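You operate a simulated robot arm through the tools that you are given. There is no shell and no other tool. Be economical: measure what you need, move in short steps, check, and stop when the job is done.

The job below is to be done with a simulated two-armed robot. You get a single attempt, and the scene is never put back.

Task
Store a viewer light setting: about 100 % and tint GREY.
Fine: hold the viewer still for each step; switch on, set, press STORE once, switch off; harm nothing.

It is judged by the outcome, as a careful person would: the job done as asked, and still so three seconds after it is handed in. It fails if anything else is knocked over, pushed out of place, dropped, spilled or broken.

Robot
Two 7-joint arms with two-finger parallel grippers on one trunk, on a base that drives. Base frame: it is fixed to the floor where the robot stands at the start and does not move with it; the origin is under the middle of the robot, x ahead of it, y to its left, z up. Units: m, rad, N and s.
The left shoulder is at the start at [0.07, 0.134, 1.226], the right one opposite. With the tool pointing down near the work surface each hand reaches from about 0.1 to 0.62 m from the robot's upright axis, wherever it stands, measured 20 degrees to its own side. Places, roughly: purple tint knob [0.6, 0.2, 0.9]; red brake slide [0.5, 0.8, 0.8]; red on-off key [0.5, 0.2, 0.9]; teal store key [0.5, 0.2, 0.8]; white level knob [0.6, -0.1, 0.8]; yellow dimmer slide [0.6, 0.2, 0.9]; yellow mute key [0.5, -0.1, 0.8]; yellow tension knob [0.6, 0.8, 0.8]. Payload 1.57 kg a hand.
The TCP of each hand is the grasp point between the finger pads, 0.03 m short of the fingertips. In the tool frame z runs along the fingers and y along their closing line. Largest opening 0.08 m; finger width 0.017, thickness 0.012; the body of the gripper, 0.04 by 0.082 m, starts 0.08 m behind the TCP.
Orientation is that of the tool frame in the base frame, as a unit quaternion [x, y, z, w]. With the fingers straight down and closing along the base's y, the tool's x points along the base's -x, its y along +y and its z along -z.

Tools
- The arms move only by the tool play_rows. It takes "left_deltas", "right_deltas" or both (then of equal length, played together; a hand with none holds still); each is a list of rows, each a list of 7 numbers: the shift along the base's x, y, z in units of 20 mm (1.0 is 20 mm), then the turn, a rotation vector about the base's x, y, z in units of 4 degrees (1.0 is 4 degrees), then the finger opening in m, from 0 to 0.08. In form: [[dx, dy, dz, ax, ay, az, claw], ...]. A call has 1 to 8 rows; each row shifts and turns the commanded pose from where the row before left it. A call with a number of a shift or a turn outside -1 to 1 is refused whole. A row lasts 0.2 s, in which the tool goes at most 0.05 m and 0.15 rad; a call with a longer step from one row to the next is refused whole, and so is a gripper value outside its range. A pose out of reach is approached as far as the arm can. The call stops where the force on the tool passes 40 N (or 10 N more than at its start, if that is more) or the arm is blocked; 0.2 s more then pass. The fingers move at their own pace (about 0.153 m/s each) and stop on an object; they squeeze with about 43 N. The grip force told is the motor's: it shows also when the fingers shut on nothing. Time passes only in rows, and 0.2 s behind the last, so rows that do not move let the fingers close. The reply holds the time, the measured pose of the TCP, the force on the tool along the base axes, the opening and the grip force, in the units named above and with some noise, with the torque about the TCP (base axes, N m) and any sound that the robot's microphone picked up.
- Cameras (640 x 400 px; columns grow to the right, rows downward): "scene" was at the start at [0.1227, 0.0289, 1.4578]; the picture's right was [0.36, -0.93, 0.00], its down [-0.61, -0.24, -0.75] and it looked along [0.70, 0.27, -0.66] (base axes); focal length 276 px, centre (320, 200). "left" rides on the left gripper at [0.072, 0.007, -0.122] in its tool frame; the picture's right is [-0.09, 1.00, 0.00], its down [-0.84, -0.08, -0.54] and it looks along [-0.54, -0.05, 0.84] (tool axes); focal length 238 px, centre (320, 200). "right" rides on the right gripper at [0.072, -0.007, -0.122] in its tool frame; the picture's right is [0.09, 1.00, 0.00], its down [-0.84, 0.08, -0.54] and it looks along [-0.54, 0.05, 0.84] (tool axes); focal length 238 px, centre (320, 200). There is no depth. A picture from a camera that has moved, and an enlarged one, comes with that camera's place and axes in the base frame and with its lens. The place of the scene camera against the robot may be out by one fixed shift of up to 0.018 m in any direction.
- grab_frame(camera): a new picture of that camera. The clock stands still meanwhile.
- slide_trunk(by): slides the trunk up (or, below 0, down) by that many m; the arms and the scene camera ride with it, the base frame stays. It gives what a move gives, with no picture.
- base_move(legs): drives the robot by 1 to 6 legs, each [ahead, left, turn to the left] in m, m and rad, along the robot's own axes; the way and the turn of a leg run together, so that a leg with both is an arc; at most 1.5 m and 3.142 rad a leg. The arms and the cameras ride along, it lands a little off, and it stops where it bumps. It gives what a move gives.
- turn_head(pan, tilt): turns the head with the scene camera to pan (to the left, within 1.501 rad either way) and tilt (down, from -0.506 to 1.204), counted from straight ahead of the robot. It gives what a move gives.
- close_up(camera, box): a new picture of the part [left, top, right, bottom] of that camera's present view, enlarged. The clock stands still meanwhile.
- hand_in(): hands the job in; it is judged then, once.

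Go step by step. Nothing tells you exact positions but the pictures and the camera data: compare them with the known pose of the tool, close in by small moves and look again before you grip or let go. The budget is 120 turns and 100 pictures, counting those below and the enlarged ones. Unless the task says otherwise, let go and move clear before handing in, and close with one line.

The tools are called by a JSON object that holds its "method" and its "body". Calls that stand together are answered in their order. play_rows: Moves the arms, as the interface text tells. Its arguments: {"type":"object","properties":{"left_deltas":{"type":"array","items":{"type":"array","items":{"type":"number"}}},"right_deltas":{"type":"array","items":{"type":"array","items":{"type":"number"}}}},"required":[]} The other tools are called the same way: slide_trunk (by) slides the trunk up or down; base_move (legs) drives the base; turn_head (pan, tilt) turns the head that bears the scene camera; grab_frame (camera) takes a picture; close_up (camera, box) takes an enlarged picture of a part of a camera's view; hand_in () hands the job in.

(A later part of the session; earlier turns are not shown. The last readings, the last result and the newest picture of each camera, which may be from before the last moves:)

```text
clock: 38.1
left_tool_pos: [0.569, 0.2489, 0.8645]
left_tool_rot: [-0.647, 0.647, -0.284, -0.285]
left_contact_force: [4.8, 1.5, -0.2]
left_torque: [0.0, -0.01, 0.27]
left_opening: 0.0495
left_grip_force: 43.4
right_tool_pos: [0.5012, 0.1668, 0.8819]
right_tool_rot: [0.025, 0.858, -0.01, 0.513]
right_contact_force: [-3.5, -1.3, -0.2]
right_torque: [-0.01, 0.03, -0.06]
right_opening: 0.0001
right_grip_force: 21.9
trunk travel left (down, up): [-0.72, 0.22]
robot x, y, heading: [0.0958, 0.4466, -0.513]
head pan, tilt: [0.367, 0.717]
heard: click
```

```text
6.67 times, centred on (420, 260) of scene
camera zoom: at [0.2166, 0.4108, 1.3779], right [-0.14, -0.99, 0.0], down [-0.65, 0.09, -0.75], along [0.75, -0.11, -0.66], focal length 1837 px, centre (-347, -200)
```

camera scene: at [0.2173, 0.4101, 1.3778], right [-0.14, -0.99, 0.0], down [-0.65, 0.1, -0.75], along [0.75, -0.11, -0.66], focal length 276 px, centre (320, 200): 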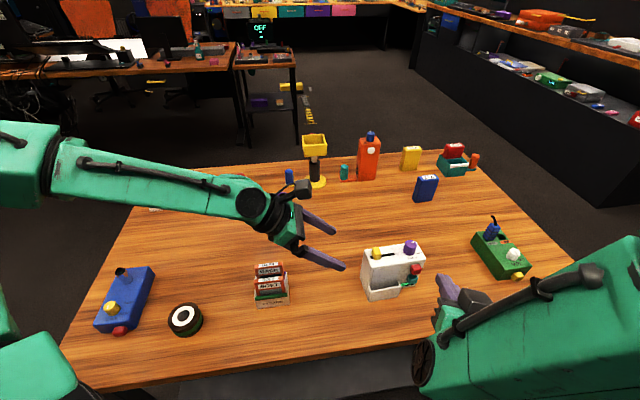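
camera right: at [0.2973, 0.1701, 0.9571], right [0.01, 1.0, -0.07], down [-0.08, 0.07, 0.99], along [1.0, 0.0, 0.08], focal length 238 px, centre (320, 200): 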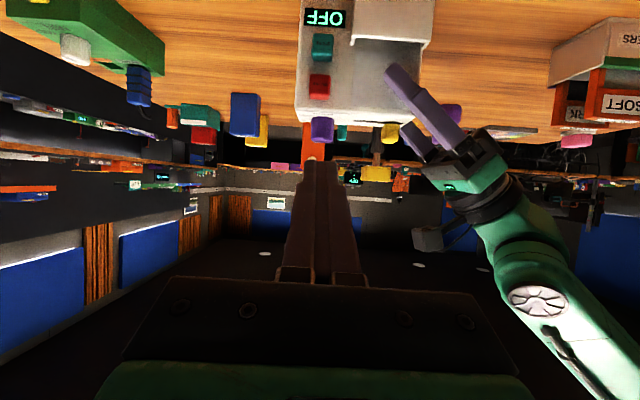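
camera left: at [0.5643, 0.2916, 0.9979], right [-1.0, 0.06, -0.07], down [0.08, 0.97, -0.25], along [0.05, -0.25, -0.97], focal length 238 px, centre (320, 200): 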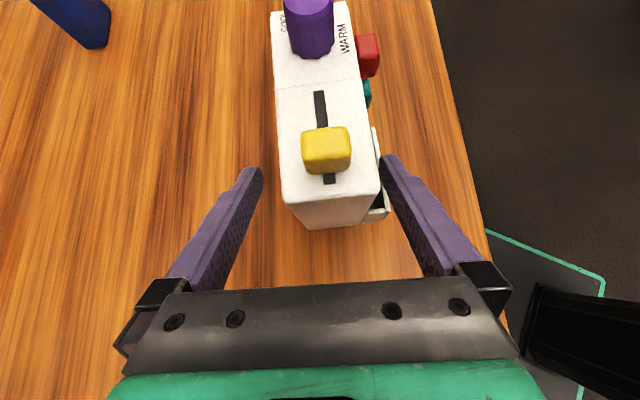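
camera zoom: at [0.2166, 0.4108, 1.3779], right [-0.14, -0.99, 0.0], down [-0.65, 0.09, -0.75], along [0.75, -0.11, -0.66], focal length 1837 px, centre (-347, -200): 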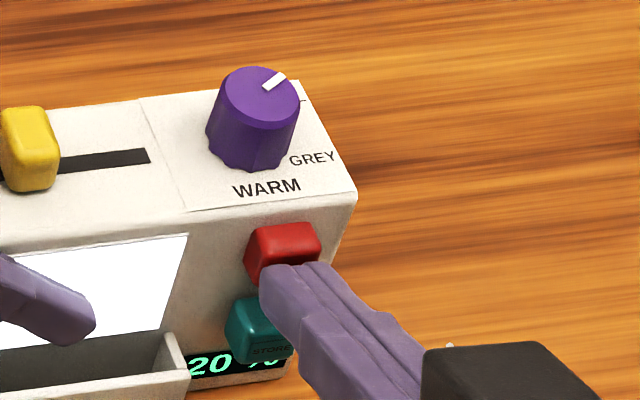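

It clicked and the viewer is lit, showing 20 %. I'll retract and read the display.

{"method": "play_rows", "body": {"right_deltas": [[-0.5, 0, 0, 0, 0, 0, 0], [-1, 0, 0, 0, 0, 0, 0], [-1, 0, 0.5, 0, 0, 0, 0], [0, 0, 1, 0, 0, 0, 0]]}}

{"method": "close_up", "body": {"camera": "scene", "box": [360, 220, 460, 300]}}

{"method": "close_up", "body": {"camera": "right", "box": [280, 0, 440, 140]}}

```text
clock: 39.1
left_tool_pos: [0.5658, 0.249, 0.8655]
left_tool_rot: [-0.647, 0.648, -0.283, -0.285]
left_contact_force: [-0.4, 0.1, 1.7]
left_torque: [0.01, -0.04, -0.02]
left_opening: 0.0493
left_grip_force: 43.2
right_tool_pos: [0.4523, 0.1661, 0.9134]
right_tool_rot: [0.025, 0.858, -0.01, 0.514]
right_contact_force: [-0.3, 0.0, 1.0]
right_torque: [-0.02, -0.01, 0.0]
right_opening: 0.0
right_grip_force: 20.9
trunk travel left (down, up): [-0.72, 0.22]
robot x, y, heading: [0.0907, 0.4497, -0.511]
head pan, tilt: [0.367, 0.717]
```

```text
5.00 times, centred on (410, 260) of scene
camera zoom: at [0.2164, 0.4113, 1.3779], right [-0.14, -0.99, 0.0], down [-0.65, 0.09, -0.75], along [0.75, -0.11, -0.66], focal length 1378 px, centre (-130, -100)
```

zoom: 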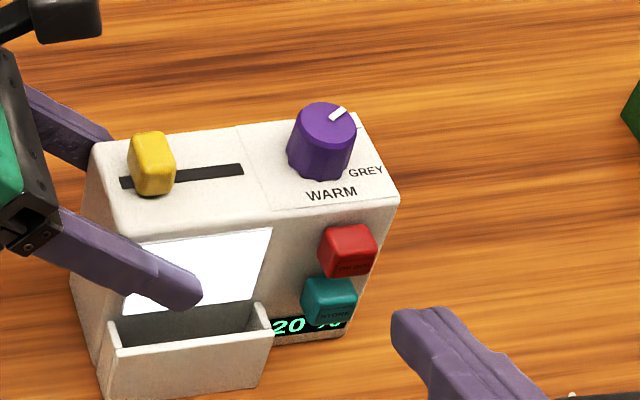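

```text
2.86 times, centred on (360, 70) of right
camera zoom: at [0.3112, 0.1665, 0.9081], right [0.01, 1.0, -0.07], down [-0.08, 0.07, 0.99], along [1.0, 0.0, 0.08], focal length 681 px, centre (206, 571)
```

zoom: 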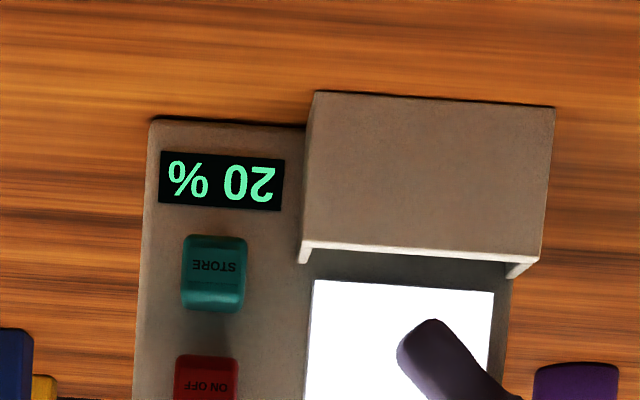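

The display reads 20 %, so the slide has to go right toward 100 %. I'll pitch the right hand slightly steeper, go over the left finger to the far side of the slide handle, and push it along −y.

{"method": "play_rows", "body": {"right_deltas": [[0, 0.5, 0.9, 0, 1, 0, 0], [0.3, 0.8, 0.9, 0, 1, 0, 0], [0.3, 0.8, 0.9, 0, 0, 0, 0], [0.3, 0.9, 0.4, 0, 0, 0, 0], [0.3, 0.9, 0, 0, 0, 0, 0], [0, 0.8, 0, 0, 0, 0, 0], [0, 0.8, 0, 0, 0, 0, 0], [0, 0, 0, 0, 0, 0, 0]]}}

{"method": "grab_frame", "body": {"camera": "scene"}}

```text
clock: 40.9
left_tool_pos: [0.5686, 0.2481, 0.8648]
left_tool_rot: [-0.647, 0.648, -0.284, -0.285]
left_contact_force: [-0.2, 1.0, -0.3]
left_torque: [-0.01, -0.06, 0.03]
left_opening: 0.0496
left_grip_force: 43.0
right_tool_pos: [0.4765, 0.2776, 0.9758]
right_tool_rot: [0.023, 0.891, -0.011, 0.453]
right_contact_force: [-0.2, 0.4, -0.6]
right_torque: [-0.01, 0.01, -0.03]
right_opening: 0.0
right_grip_force: 21.1
trunk travel left (down, up): [-0.72, 0.22]
robot x, y, heading: [0.0973, 0.4548, -0.511]
head pan, tilt: [0.367, 0.717]
```

```text
72 pictures are left
camera scene: at [0.2164, 0.411, 1.3779], right [-0.14, -0.99, 0.0], down [-0.65, 0.09, -0.75], along [0.75, -0.11, -0.66], focal length 276 px, centre (320, 200)
```

scene: 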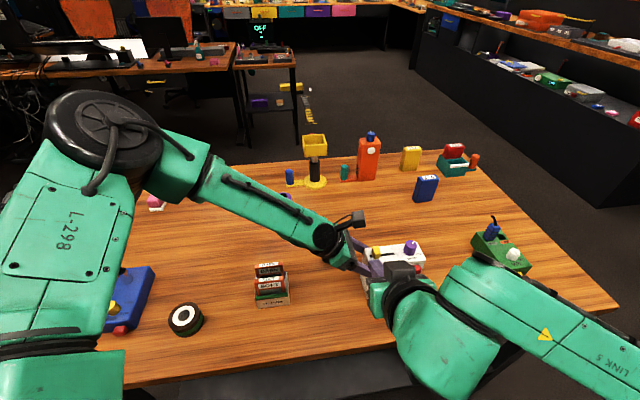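

I'm on the entry axis, so I'll slide in along the finger direction, which avoids both the left camera and the left finger. I'll pause partway to look.

{"method": "play_rows", "body": {"right_deltas": [[0.5, -0.28, -0.38, 0, 0, 0, 0], [0.6, 0, -0.45, 0, 0, 0, 0], [0.6, 0, -0.45, 0, 0, 0, 0], [0, 0, 0, 0, 0, 0, 0]]}}

{"method": "close_up", "body": {"camera": "scene", "box": [320, 200, 440, 300]}}

{"method": "close_up", "body": {"camera": "left", "box": [220, 60, 460, 220]}}

```text
clock: 41.9
left_tool_pos: [0.5659, 0.2485, 0.8646]
left_tool_rot: [-0.647, 0.647, -0.284, -0.285]
left_contact_force: [0.8, 0.9, 1.3]
left_torque: [0.07, -0.13, 0.02]
left_opening: 0.0496
left_grip_force: 42.8
right_tool_pos: [0.51, 0.2698, 0.9503]
right_tool_rot: [0.024, 0.891, -0.012, 0.453]
right_contact_force: [0.6, -0.2, 0.0]
right_torque: [0.0, 0.04, 0.0]
right_opening: 0.0001
right_grip_force: 20.8
trunk travel left (down, up): [-0.72, 0.22]
robot x, y, heading: [0.0985, 0.4512, -0.508]
head pan, tilt: [0.367, 0.717]
```

```text
4.00 times, centred on (380, 250) of scene
camera zoom: at [0.2166, 0.4112, 1.3779], right [-0.14, -0.99, 0.0], down [-0.65, 0.09, -0.75], along [0.75, -0.11, -0.66], focal length 1102 px, centre (80, 0)
```

zoom: 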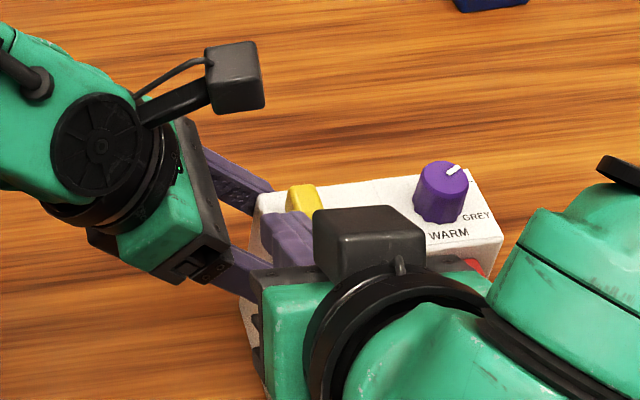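

```text
2.50 times, centred on (340, 140) of left
camera zoom: at [0.5613, 0.2904, 0.9986], right [-1.0, 0.06, -0.07], down [0.08, 0.96, -0.25], along [0.05, -0.26, -0.97], focal length 596 px, centre (270, 350)
```

zoom: 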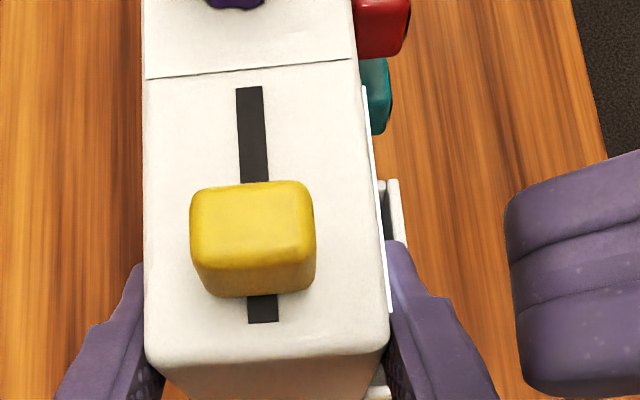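

{"method": "play_rows", "body": {"right_deltas": [[0.7, 0.02, -0.51, 0, 0, 0, 0], [0.7, 0, -0.51, 0, 0, 0, 0], [0.6, 0, -0.44, 0, 0, 0, 0], [0, 0, 0, 0, 0, 0, 0]]}}

{"method": "close_up", "body": {"camera": "left", "box": [220, 60, 460, 220]}}

```text
clock: 42.9
left_tool_pos: [0.5655, 0.2476, 0.8643]
left_tool_rot: [-0.647, 0.648, -0.285, -0.286]
left_contact_force: [-1.4, 0.2, 0.0]
left_torque: [-0.05, -0.02, -0.06]
left_opening: 0.0495
left_grip_force: 43.2
right_tool_pos: [0.5503, 0.2712, 0.9213]
right_tool_rot: [0.024, 0.891, -0.012, 0.454]
right_contact_force: [-0.7, -0.2, 0.0]
right_torque: [0.01, -0.02, 0.0]
right_opening: 0.0
right_grip_force: 21.2
trunk travel left (down, up): [-0.72, 0.22]
robot x, y, heading: [0.0978, 0.4494, -0.511]
head pan, tilt: [0.367, 0.717]
```

```text
2.50 times, centred on (340, 140) of left
camera zoom: at [0.5611, 0.2903, 0.9986], right [-1.0, 0.06, -0.07], down [0.08, 0.96, -0.25], along [0.05, -0.26, -0.97], focal length 596 px, centre (270, 350)
```

zoom: 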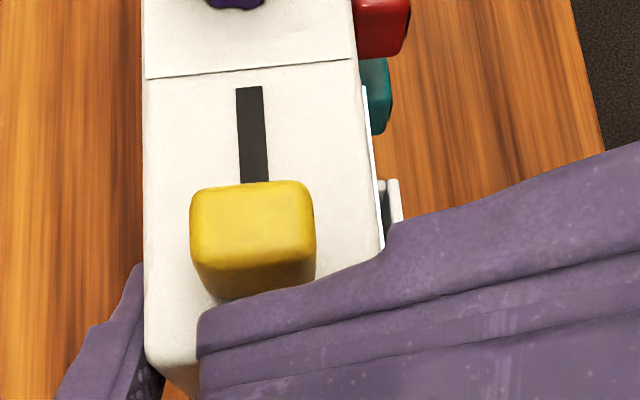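

The finger sits behind the handle. I'll push it right in small steps.

{"method": "play_rows", "body": {"right_deltas": [[0, -0.3, 0, 0, 0, 0, 0], [0, -0.3, 0, 0, 0, 0, 0], [0, -0.3, 0, 0, 0, 0, 0], [0, -0.3, 0, 0, 0, 0, 0], [0, -0.3, 0, 0, 0, 0, 0]]}}

{"method": "close_up", "body": {"camera": "left", "box": [220, 60, 460, 220]}}

```text
clock: 44.1
left_tool_pos: [0.5661, 0.2492, 0.8648]
left_tool_rot: [-0.647, 0.648, -0.284, -0.285]
left_contact_force: [0.5, 0.5, 0.7]
left_torque: [-0.07, -0.05, 0.03]
left_opening: 0.0494
left_grip_force: 42.7
right_tool_pos: [0.5518, 0.2421, 0.9204]
right_tool_rot: [0.023, 0.891, -0.011, 0.453]
right_contact_force: [0.0, -1.1, 0.9]
right_torque: [0.01, -0.02, -0.01]
right_opening: 0.0002
right_grip_force: 21.5
trunk travel left (down, up): [-0.72, 0.22]
robot x, y, heading: [0.0955, 0.4495, -0.51]
head pan, tilt: [0.367, 0.717]
```

```text
2.50 times, centred on (340, 140) of left
camera zoom: at [0.5613, 0.2902, 0.9986], right [-1.0, 0.06, -0.07], down [0.08, 0.96, -0.25], along [0.05, -0.26, -0.97], focal length 596 px, centre (270, 350)
```

zoom: 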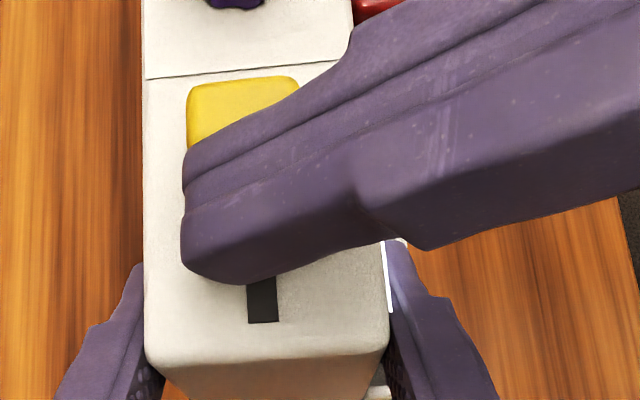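

Sliding well, with little force. I'll continue in finer steps toward the end stop.

{"method": "play_rows", "body": {"right_deltas": [[0, -0.3, 0, 0, 0, 0, 0], [0, -0.25, 0, 0, 0, 0, 0], [0, -0.2, 0, 0, 0, 0, 0], [0, 0, 0, 0, 0, 0, 0]]}}

{"method": "close_up", "body": {"camera": "left", "box": [220, 20, 460, 180]}}

{"method": "close_up", "body": {"camera": "right", "box": [180, 0, 400, 140]}}

```text
clock: 45.1
left_tool_pos: [0.5667, 0.2477, 0.8642]
left_tool_rot: [-0.646, 0.647, -0.285, -0.287]
left_contact_force: [1.1, -13.8, -1.9]
left_torque: [0.76, 0.03, -0.14]
left_opening: 0.0493
left_grip_force: 42.9
right_tool_pos: [0.5517, 0.229, 0.9197]
right_tool_rot: [0.022, 0.891, -0.009, 0.453]
right_contact_force: [-0.7, 13.6, 2.2]
right_torque: [0.2, -0.06, 0.38]
right_opening: 0.0
right_grip_force: 20.9
trunk travel left (down, up): [-0.72, 0.22]
robot x, y, heading: [0.0977, 0.4475, -0.507]
head pan, tilt: [0.367, 0.717]
```

```text
2.50 times, centred on (340, 100) of left
camera zoom: at [0.5615, 0.2898, 0.9986], right [-1.0, 0.06, -0.07], down [0.08, 0.96, -0.25], along [0.05, -0.26, -0.97], focal length 596 px, centre (270, 450)
```

zoom: 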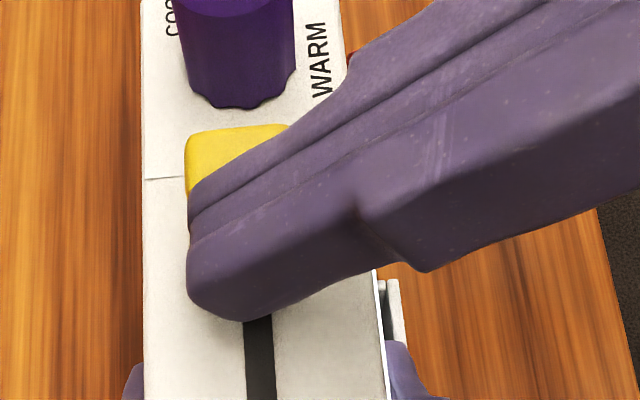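

```text
2.86 times, centred on (290, 70) of right
camera zoom: at [0.4101, 0.2269, 0.9339], right [-0.01, 1.0, -0.07], down [0.06, 0.07, 1.0], along [1.0, 0.0, -0.06], focal length 681 px, centre (406, 571)
```

zoom: 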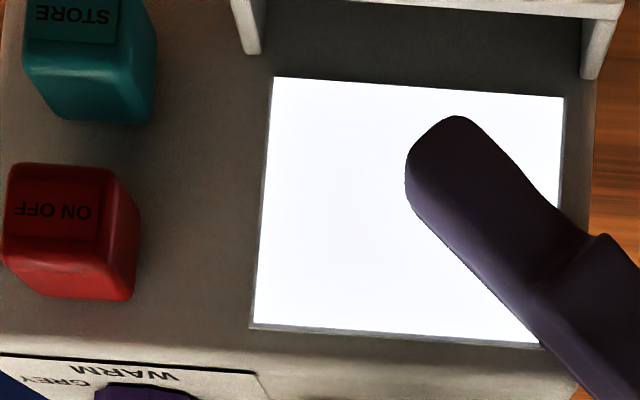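

The force of 14 N says it is at the end stop. I'll ease off, withdraw along the finger axis, and read the display.

{"method": "play_rows", "body": {"right_deltas": [[0, 0.5, 0, 0, 0, 0, 0], [0, 0.3, 0, 0, 0, 0, 0], [-0.8, 0, 0.6, 0, 0, 0, 0], [-0.8, 0, 0.6, 0, 0, 0, 0], [-0.8, 0, 0.6, 0, 0, 0, 0], [-0.8, 0, 0.6, 0, 0, 0, 0], [-0.8, -1, 0, 0, 0, 0, 0], [0, -1, 0, 0, 0, 0, 0]]}}

{"method": "close_up", "body": {"camera": "right", "box": [180, 0, 400, 140]}}

{"method": "close_up", "body": {"camera": "left", "box": [240, 0, 400, 120]}}

{"method": "close_up", "body": {"camera": "scene", "box": [340, 210, 460, 300]}}

```text
clock: 46.9
left_tool_pos: [0.566, 0.2472, 0.8639]
left_tool_rot: [-0.647, 0.648, -0.284, -0.286]
left_contact_force: [-0.7, -0.4, 1.0]
left_torque: [-0.25, 0.01, -0.12]
left_opening: 0.0497
left_grip_force: 43.4
right_tool_pos: [0.4693, 0.2033, 0.9686]
right_tool_rot: [0.023, 0.891, -0.011, 0.454]
right_contact_force: [0.0, 0.5, -0.1]
right_torque: [-0.03, -0.01, 0.02]
right_opening: 0.0001
right_grip_force: 21.2
trunk travel left (down, up): [-0.72, 0.22]
robot x, y, heading: [0.099, 0.4446, -0.506]
head pan, tilt: [0.367, 0.717]
```

```text
2.86 times, centred on (290, 70) of right
camera zoom: at [0.3292, 0.2032, 0.9822], right [0.0, 1.0, -0.07], down [0.06, 0.07, 1.0], along [1.0, 0.0, -0.06], focal length 681 px, centre (406, 571)
```

zoom: 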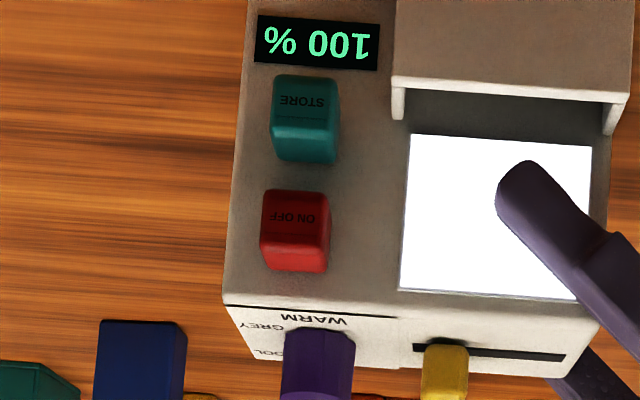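

```text
3.33 times, centred on (320, 60) of left
camera zoom: at [0.5608, 0.2902, 0.9986], right [-1.0, 0.06, -0.07], down [0.08, 0.96, -0.25], along [0.05, -0.26, -0.97], focal length 794 px, centre (320, 667)
```

zoom: 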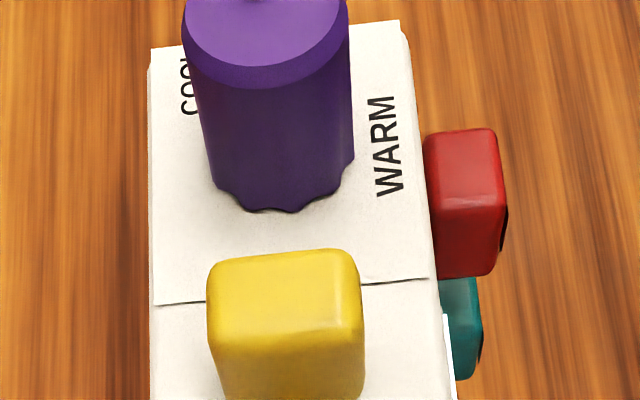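

```text
4.44 times, centred on (400, 255) of scene
camera zoom: at [0.2163, 0.411, 1.3779], right [-0.14, -0.99, 0.0], down [-0.65, 0.09, -0.75], along [0.75, -0.11, -0.66], focal length 1225 px, centre (-36, -44)
```

zoom: 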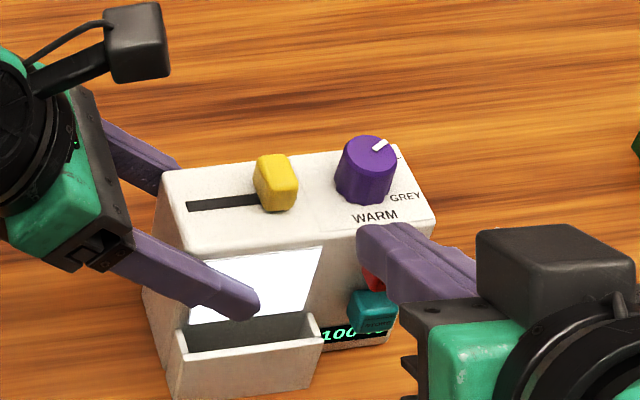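

The display reads 100 %. Now the tint knob: I'll look closely at its pointer, ticks and labels.

{"method": "close_up", "body": {"camera": "scene", "box": [395, 230, 435, 258]}}

{"method": "close_up", "body": {"camera": "left", "box": [270, 0, 350, 60]}}

```text
14.29 times, centred on (415, 244) of scene
camera zoom: at [0.2163, 0.411, 1.3779], right [-0.14, -0.99, 0.0], down [-0.65, 0.09, -0.75], along [0.75, -0.11, -0.66], focal length 3937 px, centre (-1037, -429)
```

zoom: 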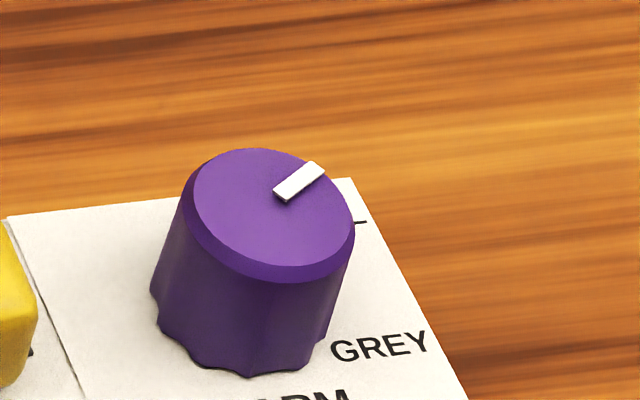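

```text
6.67 times, centred on (310, 30) of left
camera zoom: at [0.5608, 0.2902, 0.9986], right [-1.0, 0.06, -0.07], down [0.08, 0.96, -0.25], along [0.05, -0.26, -0.97], focal length 1589 px, centre (387, 1333)
```

zoom: 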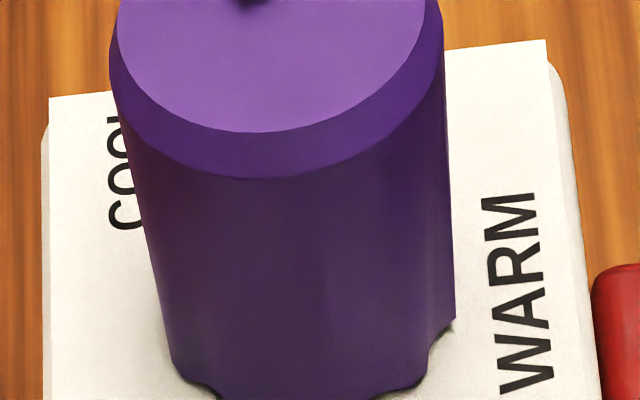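

The pointer is now at COOL. GREY lies roughly 55° clockwise from it, seen from above. I'll raise the right hand, point it straight down and yaw it 90° so the fingers close front-to-back, clear of the slide.

{"method": "play_rows", "body": {"right_deltas": [[0, -0.5, 1, 0, 1, 0, 0.02], [0, -0.5, 1, 0, 1, 0, 0.04], [0, -0.5, 1, 0, 1, 0, 0.05], [0, -0.5, 1, 0, 1, 0, 0.05], [0.5, 0, 1, 0, 1, 0, 0.05], [0.5, 0, 0, 0, 1, 0, 0.05], [0.5, 0, 0, 0, 1, 0, 0.05], [0, 0, 0, 0, 1, 0, 0.05]]}}

{"method": "play_rows", "body": {"right_deltas": [[0, 0, 0, 0, 1, 0, 0.05], [0, 0, 0, 0, 1, 0, 0.05], [0, 0, 0, 0, 1, 0, 0.05], [0, 0, 0, 0, 1, 0, 0.05], [0, 0, 0, 0, 1, 0, 0.05], [0, 0, 0, -0.3, 0.5, 0, 0.05], [0, 0, 0, 0, 0, 1, 0.05], [0, 0, 0, 0, 0, 1, 0.05]]}}

{"method": "play_rows", "body": {"right_deltas": [[0, 0, 0, 0, 0, 1, 0.05], [0, 0, 0, 0, 0, 1, 0.05], [0, 0, 0, 0, 0, 1, 0.05], [0, 0, 0, 0, 0, 1, 0.05], [0, 0, 0, 0, 0, 1, 0.05], [0, 0, 0, 0, 0, 1, 0.05], [0, 0, 0, 0, 0, 1, 0.05], [0, 0, 0, 0, 0, 1, 0.05]]}}

```text
clock: 48.7
left_tool_pos: [0.5673, 0.2491, 0.865]
left_tool_rot: [-0.647, 0.648, -0.284, -0.286]
left_contact_force: [-0.8, 1.5, 0.8]
left_torque: [0.02, -0.08, -0.09]
left_opening: 0.0493
left_grip_force: 43.1
right_tool_pos: [0.5023, 0.1642, 1.0671]
right_tool_rot: [0.02, 0.981, -0.016, 0.19]
right_contact_force: [-0.7, -0.1, -0.2]
right_torque: [-0.03, 0.04, -0.01]
right_opening: 0.0502
right_grip_force: 0.1
trunk travel left (down, up): [-0.72, 0.22]
robot x, y, heading: [0.0982, 0.4485, -0.508]
head pan, tilt: [0.367, 0.717]
```

```text
clock: 50.5
left_tool_pos: [0.5671, 0.2485, 0.8648]
left_tool_rot: [-0.647, 0.648, -0.283, -0.286]
left_contact_force: [-0.1, -0.6, 0.6]
left_torque: [-0.04, -0.08, -0.06]
left_opening: 0.0495
left_grip_force: 43.3
right_tool_pos: [0.5004, 0.1642, 1.0685]
right_tool_rot: [-0.053, 0.998, -0.031, 0.002]
right_contact_force: [-0.4, 1.0, 0.0]
right_torque: [0.0, 0.0, 0.02]
right_opening: 0.05
right_grip_force: 0.0
trunk travel left (down, up): [-0.72, 0.22]
robot x, y, heading: [0.0953, 0.4459, -0.513]
head pan, tilt: [0.367, 0.717]
```

```text
clock: 52.3
left_tool_pos: [0.5653, 0.2491, 0.8645]
left_tool_rot: [0.647, -0.647, 0.284, 0.286]
left_contact_force: [-0.6, -0.7, 1.0]
left_torque: [-0.02, -0.1, -0.05]
left_opening: 0.0495
left_grip_force: 43.2
right_tool_pos: [0.5011, 0.1622, 1.0682]
right_tool_rot: [-0.055, 0.998, -0.031, 0.001]
right_contact_force: [-0.6, -0.2, -0.4]
right_torque: [-0.01, 0.03, 0.04]
right_opening: 0.0501
right_grip_force: 0.0
right hand out of reach, approached as far as the arm can: row 1, 2, 3, 4, 5, 6, 7, 8
trunk travel left (down, up): [-0.72, 0.22]
robot x, y, heading: [0.0986, 0.451, -0.507]
head pan, tilt: [0.367, 0.717]
```

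Positive yaw is at a joint limit, but clockwise yaw is free and matches the turn I need. I'll go to yaw −35°, remove the small tilt, and hover over the knob.

{"method": "play_rows", "body": {"right_deltas": [[0.4, 0, 0, 0.3, 0, -1, 0.05], [0.4, 0, 0, 0.3, 0, -1, 0.05], [0.4, 0, 0, 0.3, 0, -1, 0.05], [0.4, 0, 0, 0, 0, -1, 0.05], [0.4, 0, 0, 0, 0, -1, 0.05], [0.4, 0, 0, 0, 0, -1, 0.05], [0.4, 0, 0, 0, 0, -1, 0.05], [0.4, 0, 0, 0, 0, -1, 0.05]]}}

{"method": "play_rows", "body": {"right_deltas": [[0.3, 0, -0.5, 0, 0, -1, 0.05], [0, 0, -0.5, 0, 0, -1, 0.05], [0, 0, -0.5, 0, 0, -0.3, 0.05], [0, 0, 0, 0, 0, 0, 0.05]]}}

{"method": "grab_frame", "body": {"camera": "right"}}

{"method": "close_up", "body": {"camera": "scene", "box": [340, 180, 480, 280]}}

```text
clock: 54.1
left_tool_pos: [0.567, 0.2475, 0.8649]
left_tool_rot: [-0.647, 0.647, -0.284, -0.285]
left_contact_force: [0.2, 0.3, 2.0]
left_torque: [0.09, -0.06, 0.0]
left_opening: 0.0497
left_grip_force: 42.6
right_tool_pos: [0.5644, 0.1624, 1.068]
right_tool_rot: [0.224, 0.975, 0.0, -0.001]
right_contact_force: [0.9, -0.4, -0.2]
right_torque: [0.03, -0.01, -0.01]
right_opening: 0.0502
right_grip_force: 0.1
trunk travel left (down, up): [-0.72, 0.22]
robot x, y, heading: [0.0953, 0.4479, -0.508]
head pan, tilt: [0.367, 0.717]
```

```text
clock: 55.1
left_tool_pos: [0.5663, 0.2487, 0.8644]
left_tool_rot: [-0.647, 0.648, -0.284, -0.286]
left_contact_force: [0.2, 0.5, 0.1]
left_torque: [0.02, -0.06, 0.0]
left_opening: 0.0497
left_grip_force: 43.3
right_tool_pos: [0.5692, 0.1622, 1.0374]
right_tool_rot: [0.302, 0.953, 0.0, -0.001]
right_contact_force: [0.2, 0.8, 0.3]
right_torque: [-0.03, 0.01, 0.0]
right_opening: 0.0503
right_grip_force: 0.1
trunk travel left (down, up): [-0.72, 0.22]
robot x, y, heading: [0.0977, 0.4417, -0.506]
head pan, tilt: [0.367, 0.717]
```

```text
60 pictures are left
camera right: at [0.5063, 0.1976, 1.1593], right [0.5, 0.87, 0.0], down [0.73, -0.42, 0.54], along [0.47, -0.27, -0.84], focal length 238 px, centre (320, 200)
```

right: 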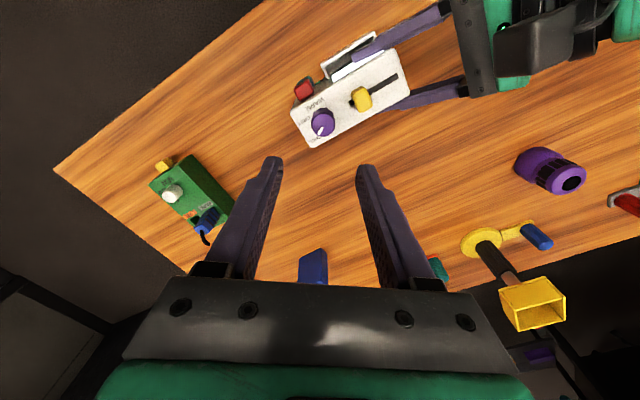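

```text
4.00 times, centred on (410, 230) of scene
camera zoom: at [0.2166, 0.4111, 1.3779], right [-0.14, -0.99, 0.0], down [-0.65, 0.09, -0.75], along [0.75, -0.11, -0.66], focal length 1102 px, centre (-40, 80)
```

zoom: 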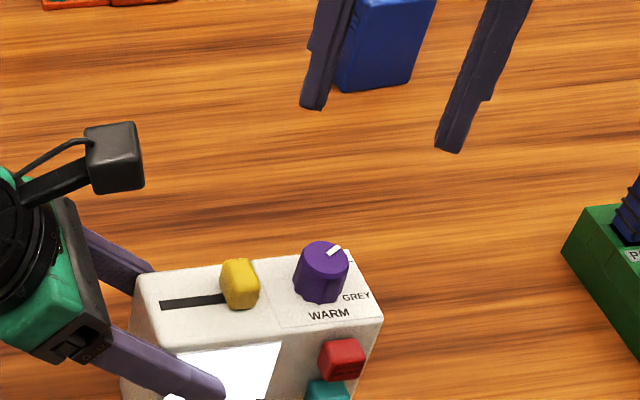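

{"method": "close_up", "body": {"camera": "right", "box": [280, 85, 360, 145]}}

```text
6.67 times, centred on (320, 115) of right
camera zoom: at [0.5063, 0.1976, 1.1593], right [0.5, 0.87, 0.0], down [0.73, -0.42, 0.54], along [0.47, -0.27, -0.84], focal length 1589 px, centre (320, 767)
```

zoom: 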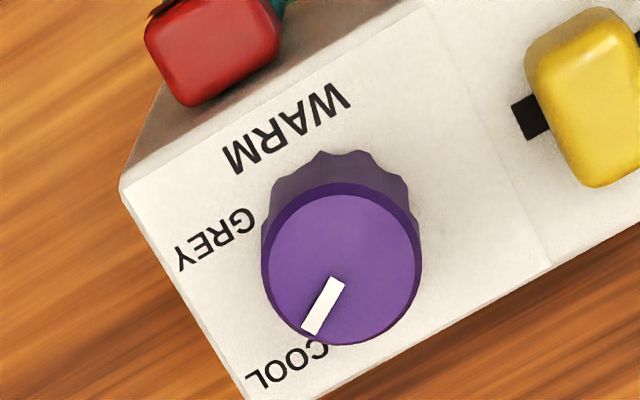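

From this view the knob centre is about (0.567, 0.166). The pointer is at −60° (COOL) and GREY is about −120°, so I need 60° clockwise. I'll narrow the opening, align and descend partway.

{"method": "play_rows", "body": {"right_deltas": [[-0.1, 0.2, -0.5, 0, 0, 0, 0.036], [0, 0, -0.8, 0, 0, 0, 0.036], [0, 0, -0.8, 0, 0, 0, 0.036], [0, 0, -0.8, 0, 0, 0, 0.036], [0, 0, -0.7, 0, 0, 0, 0.036], [0, 0, 0, 0, 0, 0, 0.036]]}}

{"method": "close_up", "body": {"camera": "right", "box": [240, 80, 420, 210]}}

{"method": "close_up", "body": {"camera": "scene", "box": [360, 190, 480, 280]}}

```text
clock: 56.5
left_tool_pos: [0.567, 0.2494, 0.8643]
left_tool_rot: [-0.647, 0.648, -0.284, -0.286]
left_contact_force: [-0.4, 1.2, 1.0]
left_torque: [0.03, -0.09, -0.01]
left_opening: 0.0497
left_grip_force: 42.7
right_tool_pos: [0.5679, 0.1666, 0.9659]
right_tool_rot: [0.301, 0.954, 0.001, 0.0]
right_contact_force: [0.9, 0.1, 1.3]
right_torque: [-0.01, 0.01, -0.02]
right_opening: 0.036
right_grip_force: 0.1
trunk travel left (down, up): [-0.72, 0.22]
robot x, y, heading: [0.0966, 0.4479, -0.506]
head pan, tilt: [0.367, 0.717]
```

```text
3.08 times, centred on (330, 145) of right
camera zoom: at [0.5042, 0.2012, 1.0886], right [0.5, 0.87, 0.0], down [0.73, -0.42, 0.54], along [0.47, -0.27, -0.84], focal length 733 px, centre (289, 369)
```

zoom: 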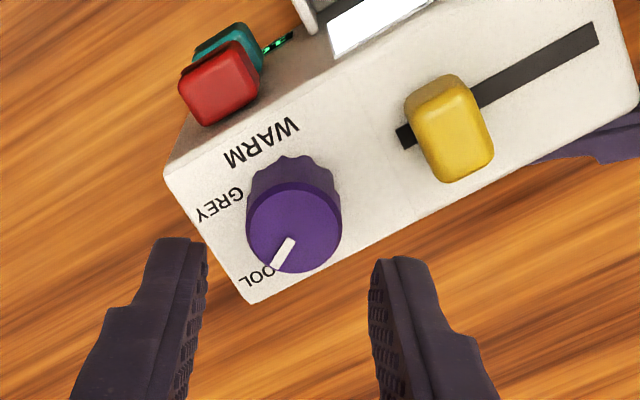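

```text
4.44 times, centred on (420, 235) of scene
camera zoom: at [0.2166, 0.4111, 1.3779], right [-0.14, -0.99, 0.0], down [-0.65, 0.09, -0.75], along [0.75, -0.11, -0.66], focal length 1225 px, centre (-124, 44)
```

zoom: 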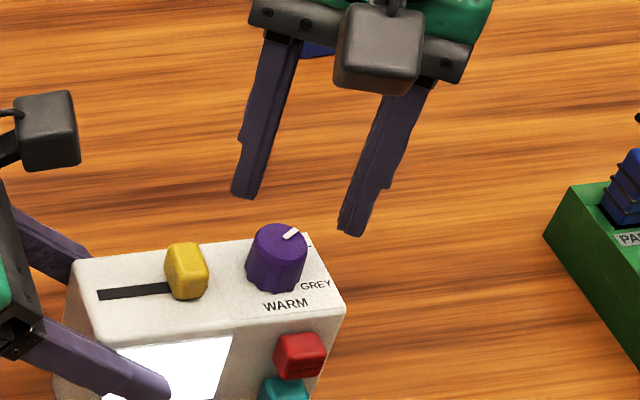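

{"method": "play_rows", "body": {"right_deltas": [[-0.08, 0, -0.6, 0, 0, 0, 0.036], [0, 0, -0.6, 0, 0, 0, 0.036], [0, 0, -0.5, 0, 0, 0, 0.036], [0, 0, -0.3, 0, 0, 0, 0.036], [0, 0, 0, 0, 0, 0, 0.036]]}}

{"method": "close_up", "body": {"camera": "right", "box": [240, 100, 420, 230]}}

{"method": "close_up", "body": {"camera": "scene", "box": [370, 210, 450, 270]}}

```text
clock: 57.7
left_tool_pos: [0.5676, 0.2488, 0.8645]
left_tool_rot: [0.647, -0.647, 0.284, 0.286]
left_contact_force: [-0.2, 0.0, 1.1]
left_torque: [0.01, -0.09, -0.01]
left_opening: 0.0495
left_grip_force: 43.5
right_tool_pos: [0.5664, 0.1667, 0.9265]
right_tool_rot: [0.3, 0.954, 0.0, 0.0]
right_contact_force: [0.0, -0.7, 0.2]
right_torque: [-0.01, 0.01, -0.01]
right_opening: 0.0361
right_grip_force: 0.1
trunk travel left (down, up): [-0.72, 0.22]
robot x, y, heading: [0.0973, 0.4482, -0.512]
head pan, tilt: [0.367, 0.717]
```

```text
3.08 times, centred on (330, 165) of right
camera zoom: at [0.5037, 0.2005, 1.0486], right [0.5, 0.87, 0.0], down [0.73, -0.42, 0.54], along [0.47, -0.27, -0.84], focal length 733 px, centre (289, 308)
```

zoom: 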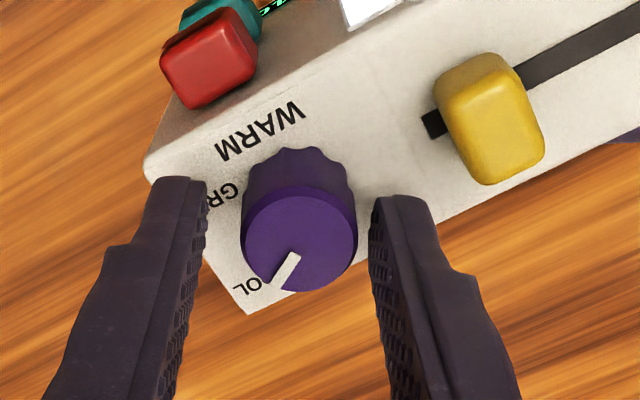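

```text
6.67 times, centred on (410, 240) of scene
camera zoom: at [0.2166, 0.4111, 1.3779], right [-0.14, -0.99, 0.0], down [-0.65, 0.09, -0.75], along [0.75, -0.11, -0.66], focal length 1837 px, centre (-280, -67)
```

zoom: 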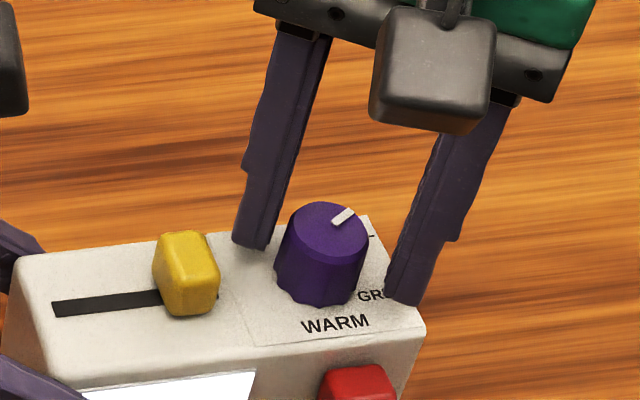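

{"method": "play_rows", "body": {"right_deltas": [[0.07, 0.1, 0, 0, 0, 0, 0.036], [0, 0, 0, 0, 0, 0, 0.03], [0, 0, 0, 0, 0, 0, 0.026], [0, 0, 0, 0, 0, 0, 0.02], [0, 0, 0, 0, 0, 0, 0.02]]}}

{"method": "close_up", "body": {"camera": "right", "box": [240, 100, 420, 230]}}

```text
clock: 58.9
left_tool_pos: [0.5671, 0.2488, 0.8651]
left_tool_rot: [-0.647, 0.648, -0.284, -0.286]
left_contact_force: [-0.1, 1.9, 1.2]
left_torque: [-0.04, -0.18, 0.08]
left_opening: 0.0495
left_grip_force: 42.9
right_tool_pos: [0.5682, 0.1677, 0.9273]
right_tool_rot: [0.301, 0.954, 0.0, 0.0]
right_contact_force: [-1.3, -1.9, 0.0]
right_torque: [-0.33, 0.18, -0.06]
right_opening: 0.0233
right_grip_force: 35.4
trunk travel left (down, up): [-0.72, 0.22]
robot x, y, heading: [0.095, 0.4492, -0.511]
head pan, tilt: [0.367, 0.717]
```

```text
3.08 times, centred on (330, 165) of right
camera zoom: at [0.5056, 0.2021, 1.0487], right [0.5, 0.87, 0.0], down [0.73, -0.42, 0.54], along [0.47, -0.27, -0.84], focal length 733 px, centre (289, 308)
```

zoom: 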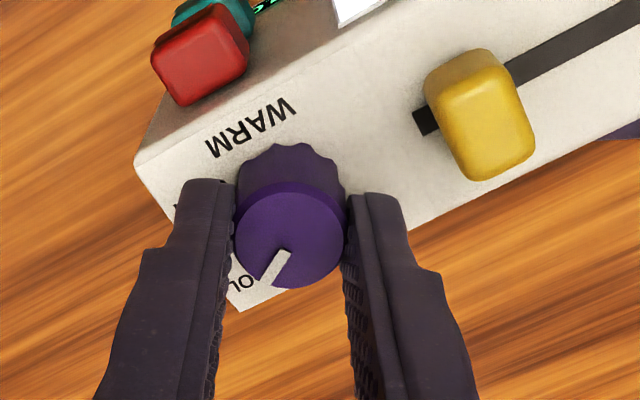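

Gripped with little side load. Turning clockwise 32° first.

{"method": "play_rows", "body": {"right_deltas": [[0, 0, 0, 0, 0, -1, 0.02], [0, 0, 0, 0, 0, -1, 0.02], [0, 0, 0, 0, 0, -1, 0.02], [0, 0, 0, 0, 0, -1, 0.02], [0, 0, 0, 0, 0, -1, 0.02], [0, 0, 0, 0, 0, -1, 0.02], [0, 0, 0, 0, 0, -1, 0.02], [0, 0, 0, 0, 0, -1, 0.02]]}}

{"method": "close_up", "body": {"camera": "right", "box": [240, 100, 420, 230]}}

{"method": "grab_frame", "body": {"camera": "scene"}}

```text
clock: 60.7
left_tool_pos: [0.568, 0.2497, 0.8653]
left_tool_rot: [0.648, -0.647, 0.283, 0.285]
left_contact_force: [7.7, 9.2, -6.1]
left_torque: [-0.2, -0.5, 0.54]
left_opening: 0.0496
left_grip_force: 43.0
right_tool_pos: [0.5684, 0.1687, 0.927]
right_tool_rot: [0.553, 0.833, 0.002, 0.001]
right_contact_force: [-3.8, -13.2, 20.3]
right_torque: [-0.68, 0.29, 0.0]
right_opening: 0.0232
right_grip_force: 35.5
trunk travel left (down, up): [-0.72, 0.22]
robot x, y, heading: [0.0932, 0.4488, -0.506]
head pan, tilt: [0.367, 0.717]
```

```text
3.08 times, centred on (330, 165) of right
camera zoom: at [0.533, 0.2303, 1.0484], right [0.88, 0.47, 0.0], down [0.4, -0.74, 0.54], along [0.26, -0.48, -0.84], focal length 733 px, centre (289, 308)
```

zoom: 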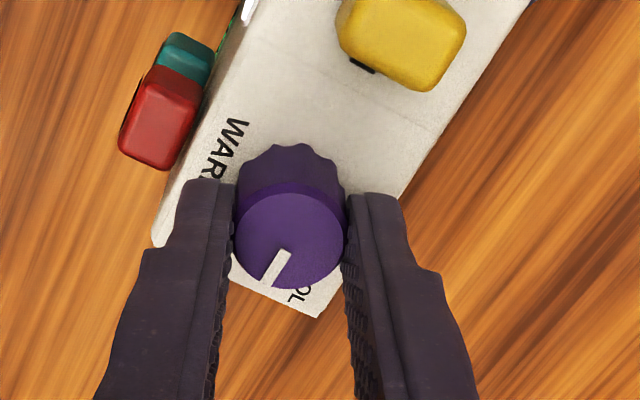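

```text
51 pictures are left
camera scene: at [0.2153, 0.4114, 1.3781], right [-0.14, -0.99, 0.0], down [-0.65, 0.09, -0.75], along [0.75, -0.11, -0.66], focal length 276 px, centre (320, 200)
```

scene: 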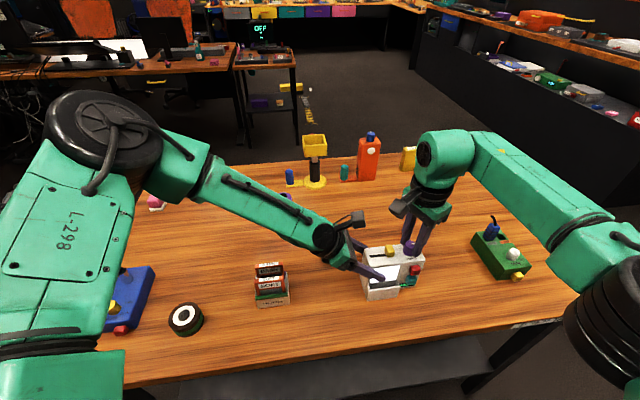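

The knob follows. Some side load built up, so I'll ease 1–2 mm that way and continue turning.

{"method": "play_rows", "body": {"right_deltas": [[-0.02, -0.07, 0.06, 0, 0, 0, 0.02], [0, 0, 0, 0, 0, -1, 0.02], [0, 0, 0, 0, 0, -1, 0.02], [0, 0, 0, 0, 0, -1, 0.02]]}}

```text
clock: 61.7
left_tool_pos: [0.5648, 0.2481, 0.8644]
left_tool_rot: [-0.647, 0.647, -0.284, -0.286]
left_contact_force: [-0.6, 17.8, 0.8]
left_torque: [-0.1, -0.42, 0.04]
left_opening: 0.0496
left_grip_force: 42.7
right_tool_pos: [0.5664, 0.167, 0.9259]
right_tool_rot: [0.638, 0.77, -0.001, 0.0]
right_contact_force: [0.1, -16.2, 2.4]
right_torque: [-0.41, 0.34, -0.03]
right_opening: 0.0232
right_grip_force: 35.6
trunk travel left (down, up): [-0.72, 0.22]
robot x, y, heading: [0.0953, 0.4494, -0.51]
head pan, tilt: [0.367, 0.717]
```

{"method": "play_rows", "body": {"right_deltas": [[0, -0.12, 0, 0, 0, 0, 0.02], [0, 0, 0, 0, 0, -1, 0.02], [0, 0, 0, 0, 0, -1, 0.02], [0, 0, 0, 0, 0, -1, 0.02], [0, 0, 0, 0, 0, -0.9, 0.02]]}}

{"method": "close_up", "body": {"camera": "right", "box": [240, 100, 420, 230]}}

{"method": "close_up", "body": {"camera": "scene", "box": [340, 200, 460, 290]}}

```text
clock: 62.9
left_tool_pos: [0.5675, 0.2473, 0.8656]
left_tool_rot: [0.647, -0.646, 0.286, 0.286]
left_contact_force: [6.3, -5.5, 1.2]
left_torque: [0.23, 0.49, 0.42]
left_opening: 0.0495
left_grip_force: 43.2
right_tool_pos: [0.5692, 0.1659, 0.9278]
right_tool_rot: [0.735, 0.678, 0.0, -0.001]
right_contact_force: [-5.5, 5.1, -1.4]
right_torque: [-0.1, -0.2, 0.02]
right_opening: 0.0234
right_grip_force: 35.7
trunk travel left (down, up): [-0.72, 0.22]
robot x, y, heading: [0.0961, 0.4496, -0.511]
head pan, tilt: [0.367, 0.717]
```

```text
3.08 times, centred on (330, 165) of right
camera zoom: at [0.5674, 0.2366, 1.0499], right [1.0, 0.01, 0.0], down [0.01, -0.84, 0.54], along [0.01, -0.54, -0.84], focal length 733 px, centre (289, 308)
```

zoom: 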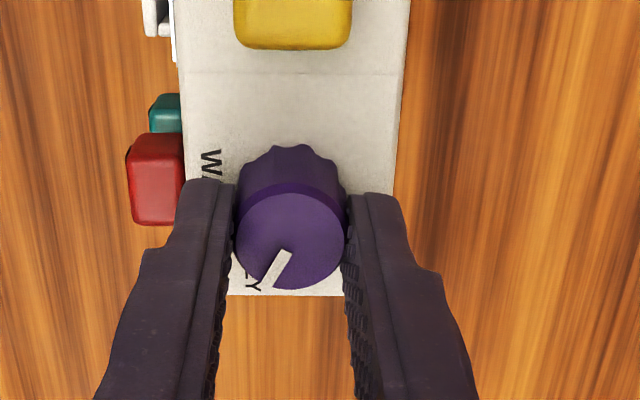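

```text
4.44 times, centred on (400, 245) of scene
camera zoom: at [0.2172, 0.4107, 1.3778], right [-0.14, -0.99, 0.0], down [-0.65, 0.09, -0.75], along [0.75, -0.11, -0.66], focal length 1225 px, centre (-36, 0)
```

zoom: 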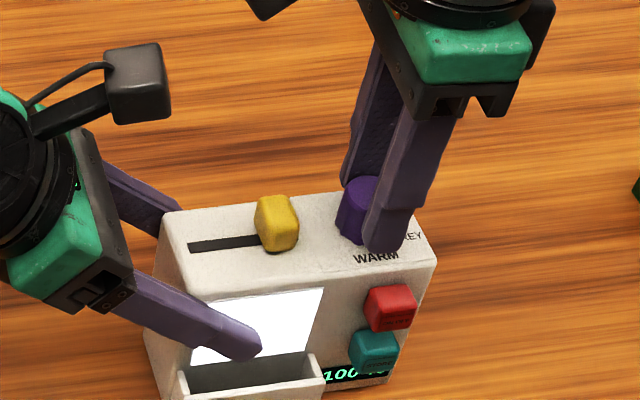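

The pointer now aims at GREY, with about 60° turned. I'll release and lift straight up to check.

{"method": "play_rows", "body": {"right_deltas": [[0, 0, 0, 0, 0, 0, 0.03], [0, 0, 0, 0, 0, 0, 0.04], [0, 0, 0.5, 0, 0, 0, 0.04], [0, 0, 1, 0, 0, 0, 0.04], [0, 0, 1, 0, 0, 0, 0.04], [0, 0, 1, 0, 0, 0, 0.04]]}}

{"method": "close_up", "body": {"camera": "right", "box": [260, 70, 380, 160]}}

{"method": "close_up", "body": {"camera": "scene", "box": [370, 220, 450, 280]}}

```text
clock: 64.3
left_tool_pos: [0.5675, 0.2489, 0.8638]
left_tool_rot: [0.648, -0.647, 0.284, 0.285]
left_contact_force: [-0.7, -0.6, 1.9]
left_torque: [-0.18, -0.03, -0.06]
left_opening: 0.0495
left_grip_force: 43.0
right_tool_pos: [0.5675, 0.1635, 0.9979]
right_tool_rot: [0.735, 0.678, 0.001, 0.001]
right_contact_force: [0.0, 0.1, 0.3]
right_torque: [-0.01, -0.01, 0.01]
right_opening: 0.04
right_grip_force: 0.1
trunk travel left (down, up): [-0.72, 0.22]
robot x, y, heading: [0.0962, 0.4457, -0.509]
head pan, tilt: [0.367, 0.717]
```

```text
4.44 times, centred on (320, 115) of right
camera zoom: at [0.5665, 0.2358, 1.1188], right [1.0, 0.01, 0.0], down [0.01, -0.84, 0.54], along [0.01, -0.54, -0.84], focal length 1059 px, centre (320, 578)
```

zoom: 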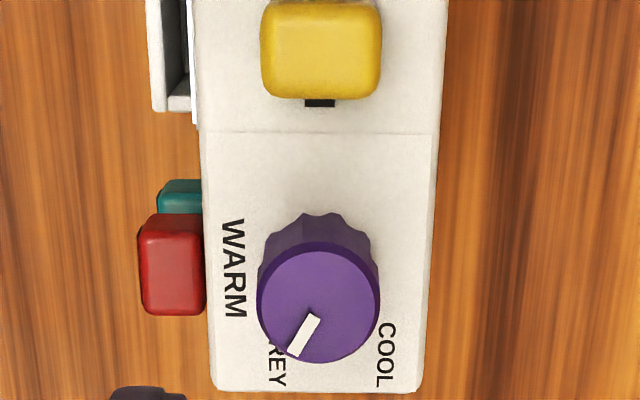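

```text
6.67 times, centred on (410, 250) of scene
camera zoom: at [0.2164, 0.4112, 1.3779], right [-0.14, -0.99, 0.0], down [-0.65, 0.09, -0.75], along [0.75, -0.11, -0.66], focal length 1837 px, centre (-280, -133)
```

zoom: 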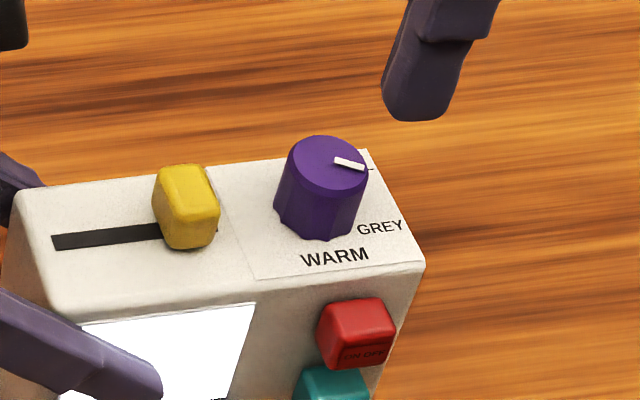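

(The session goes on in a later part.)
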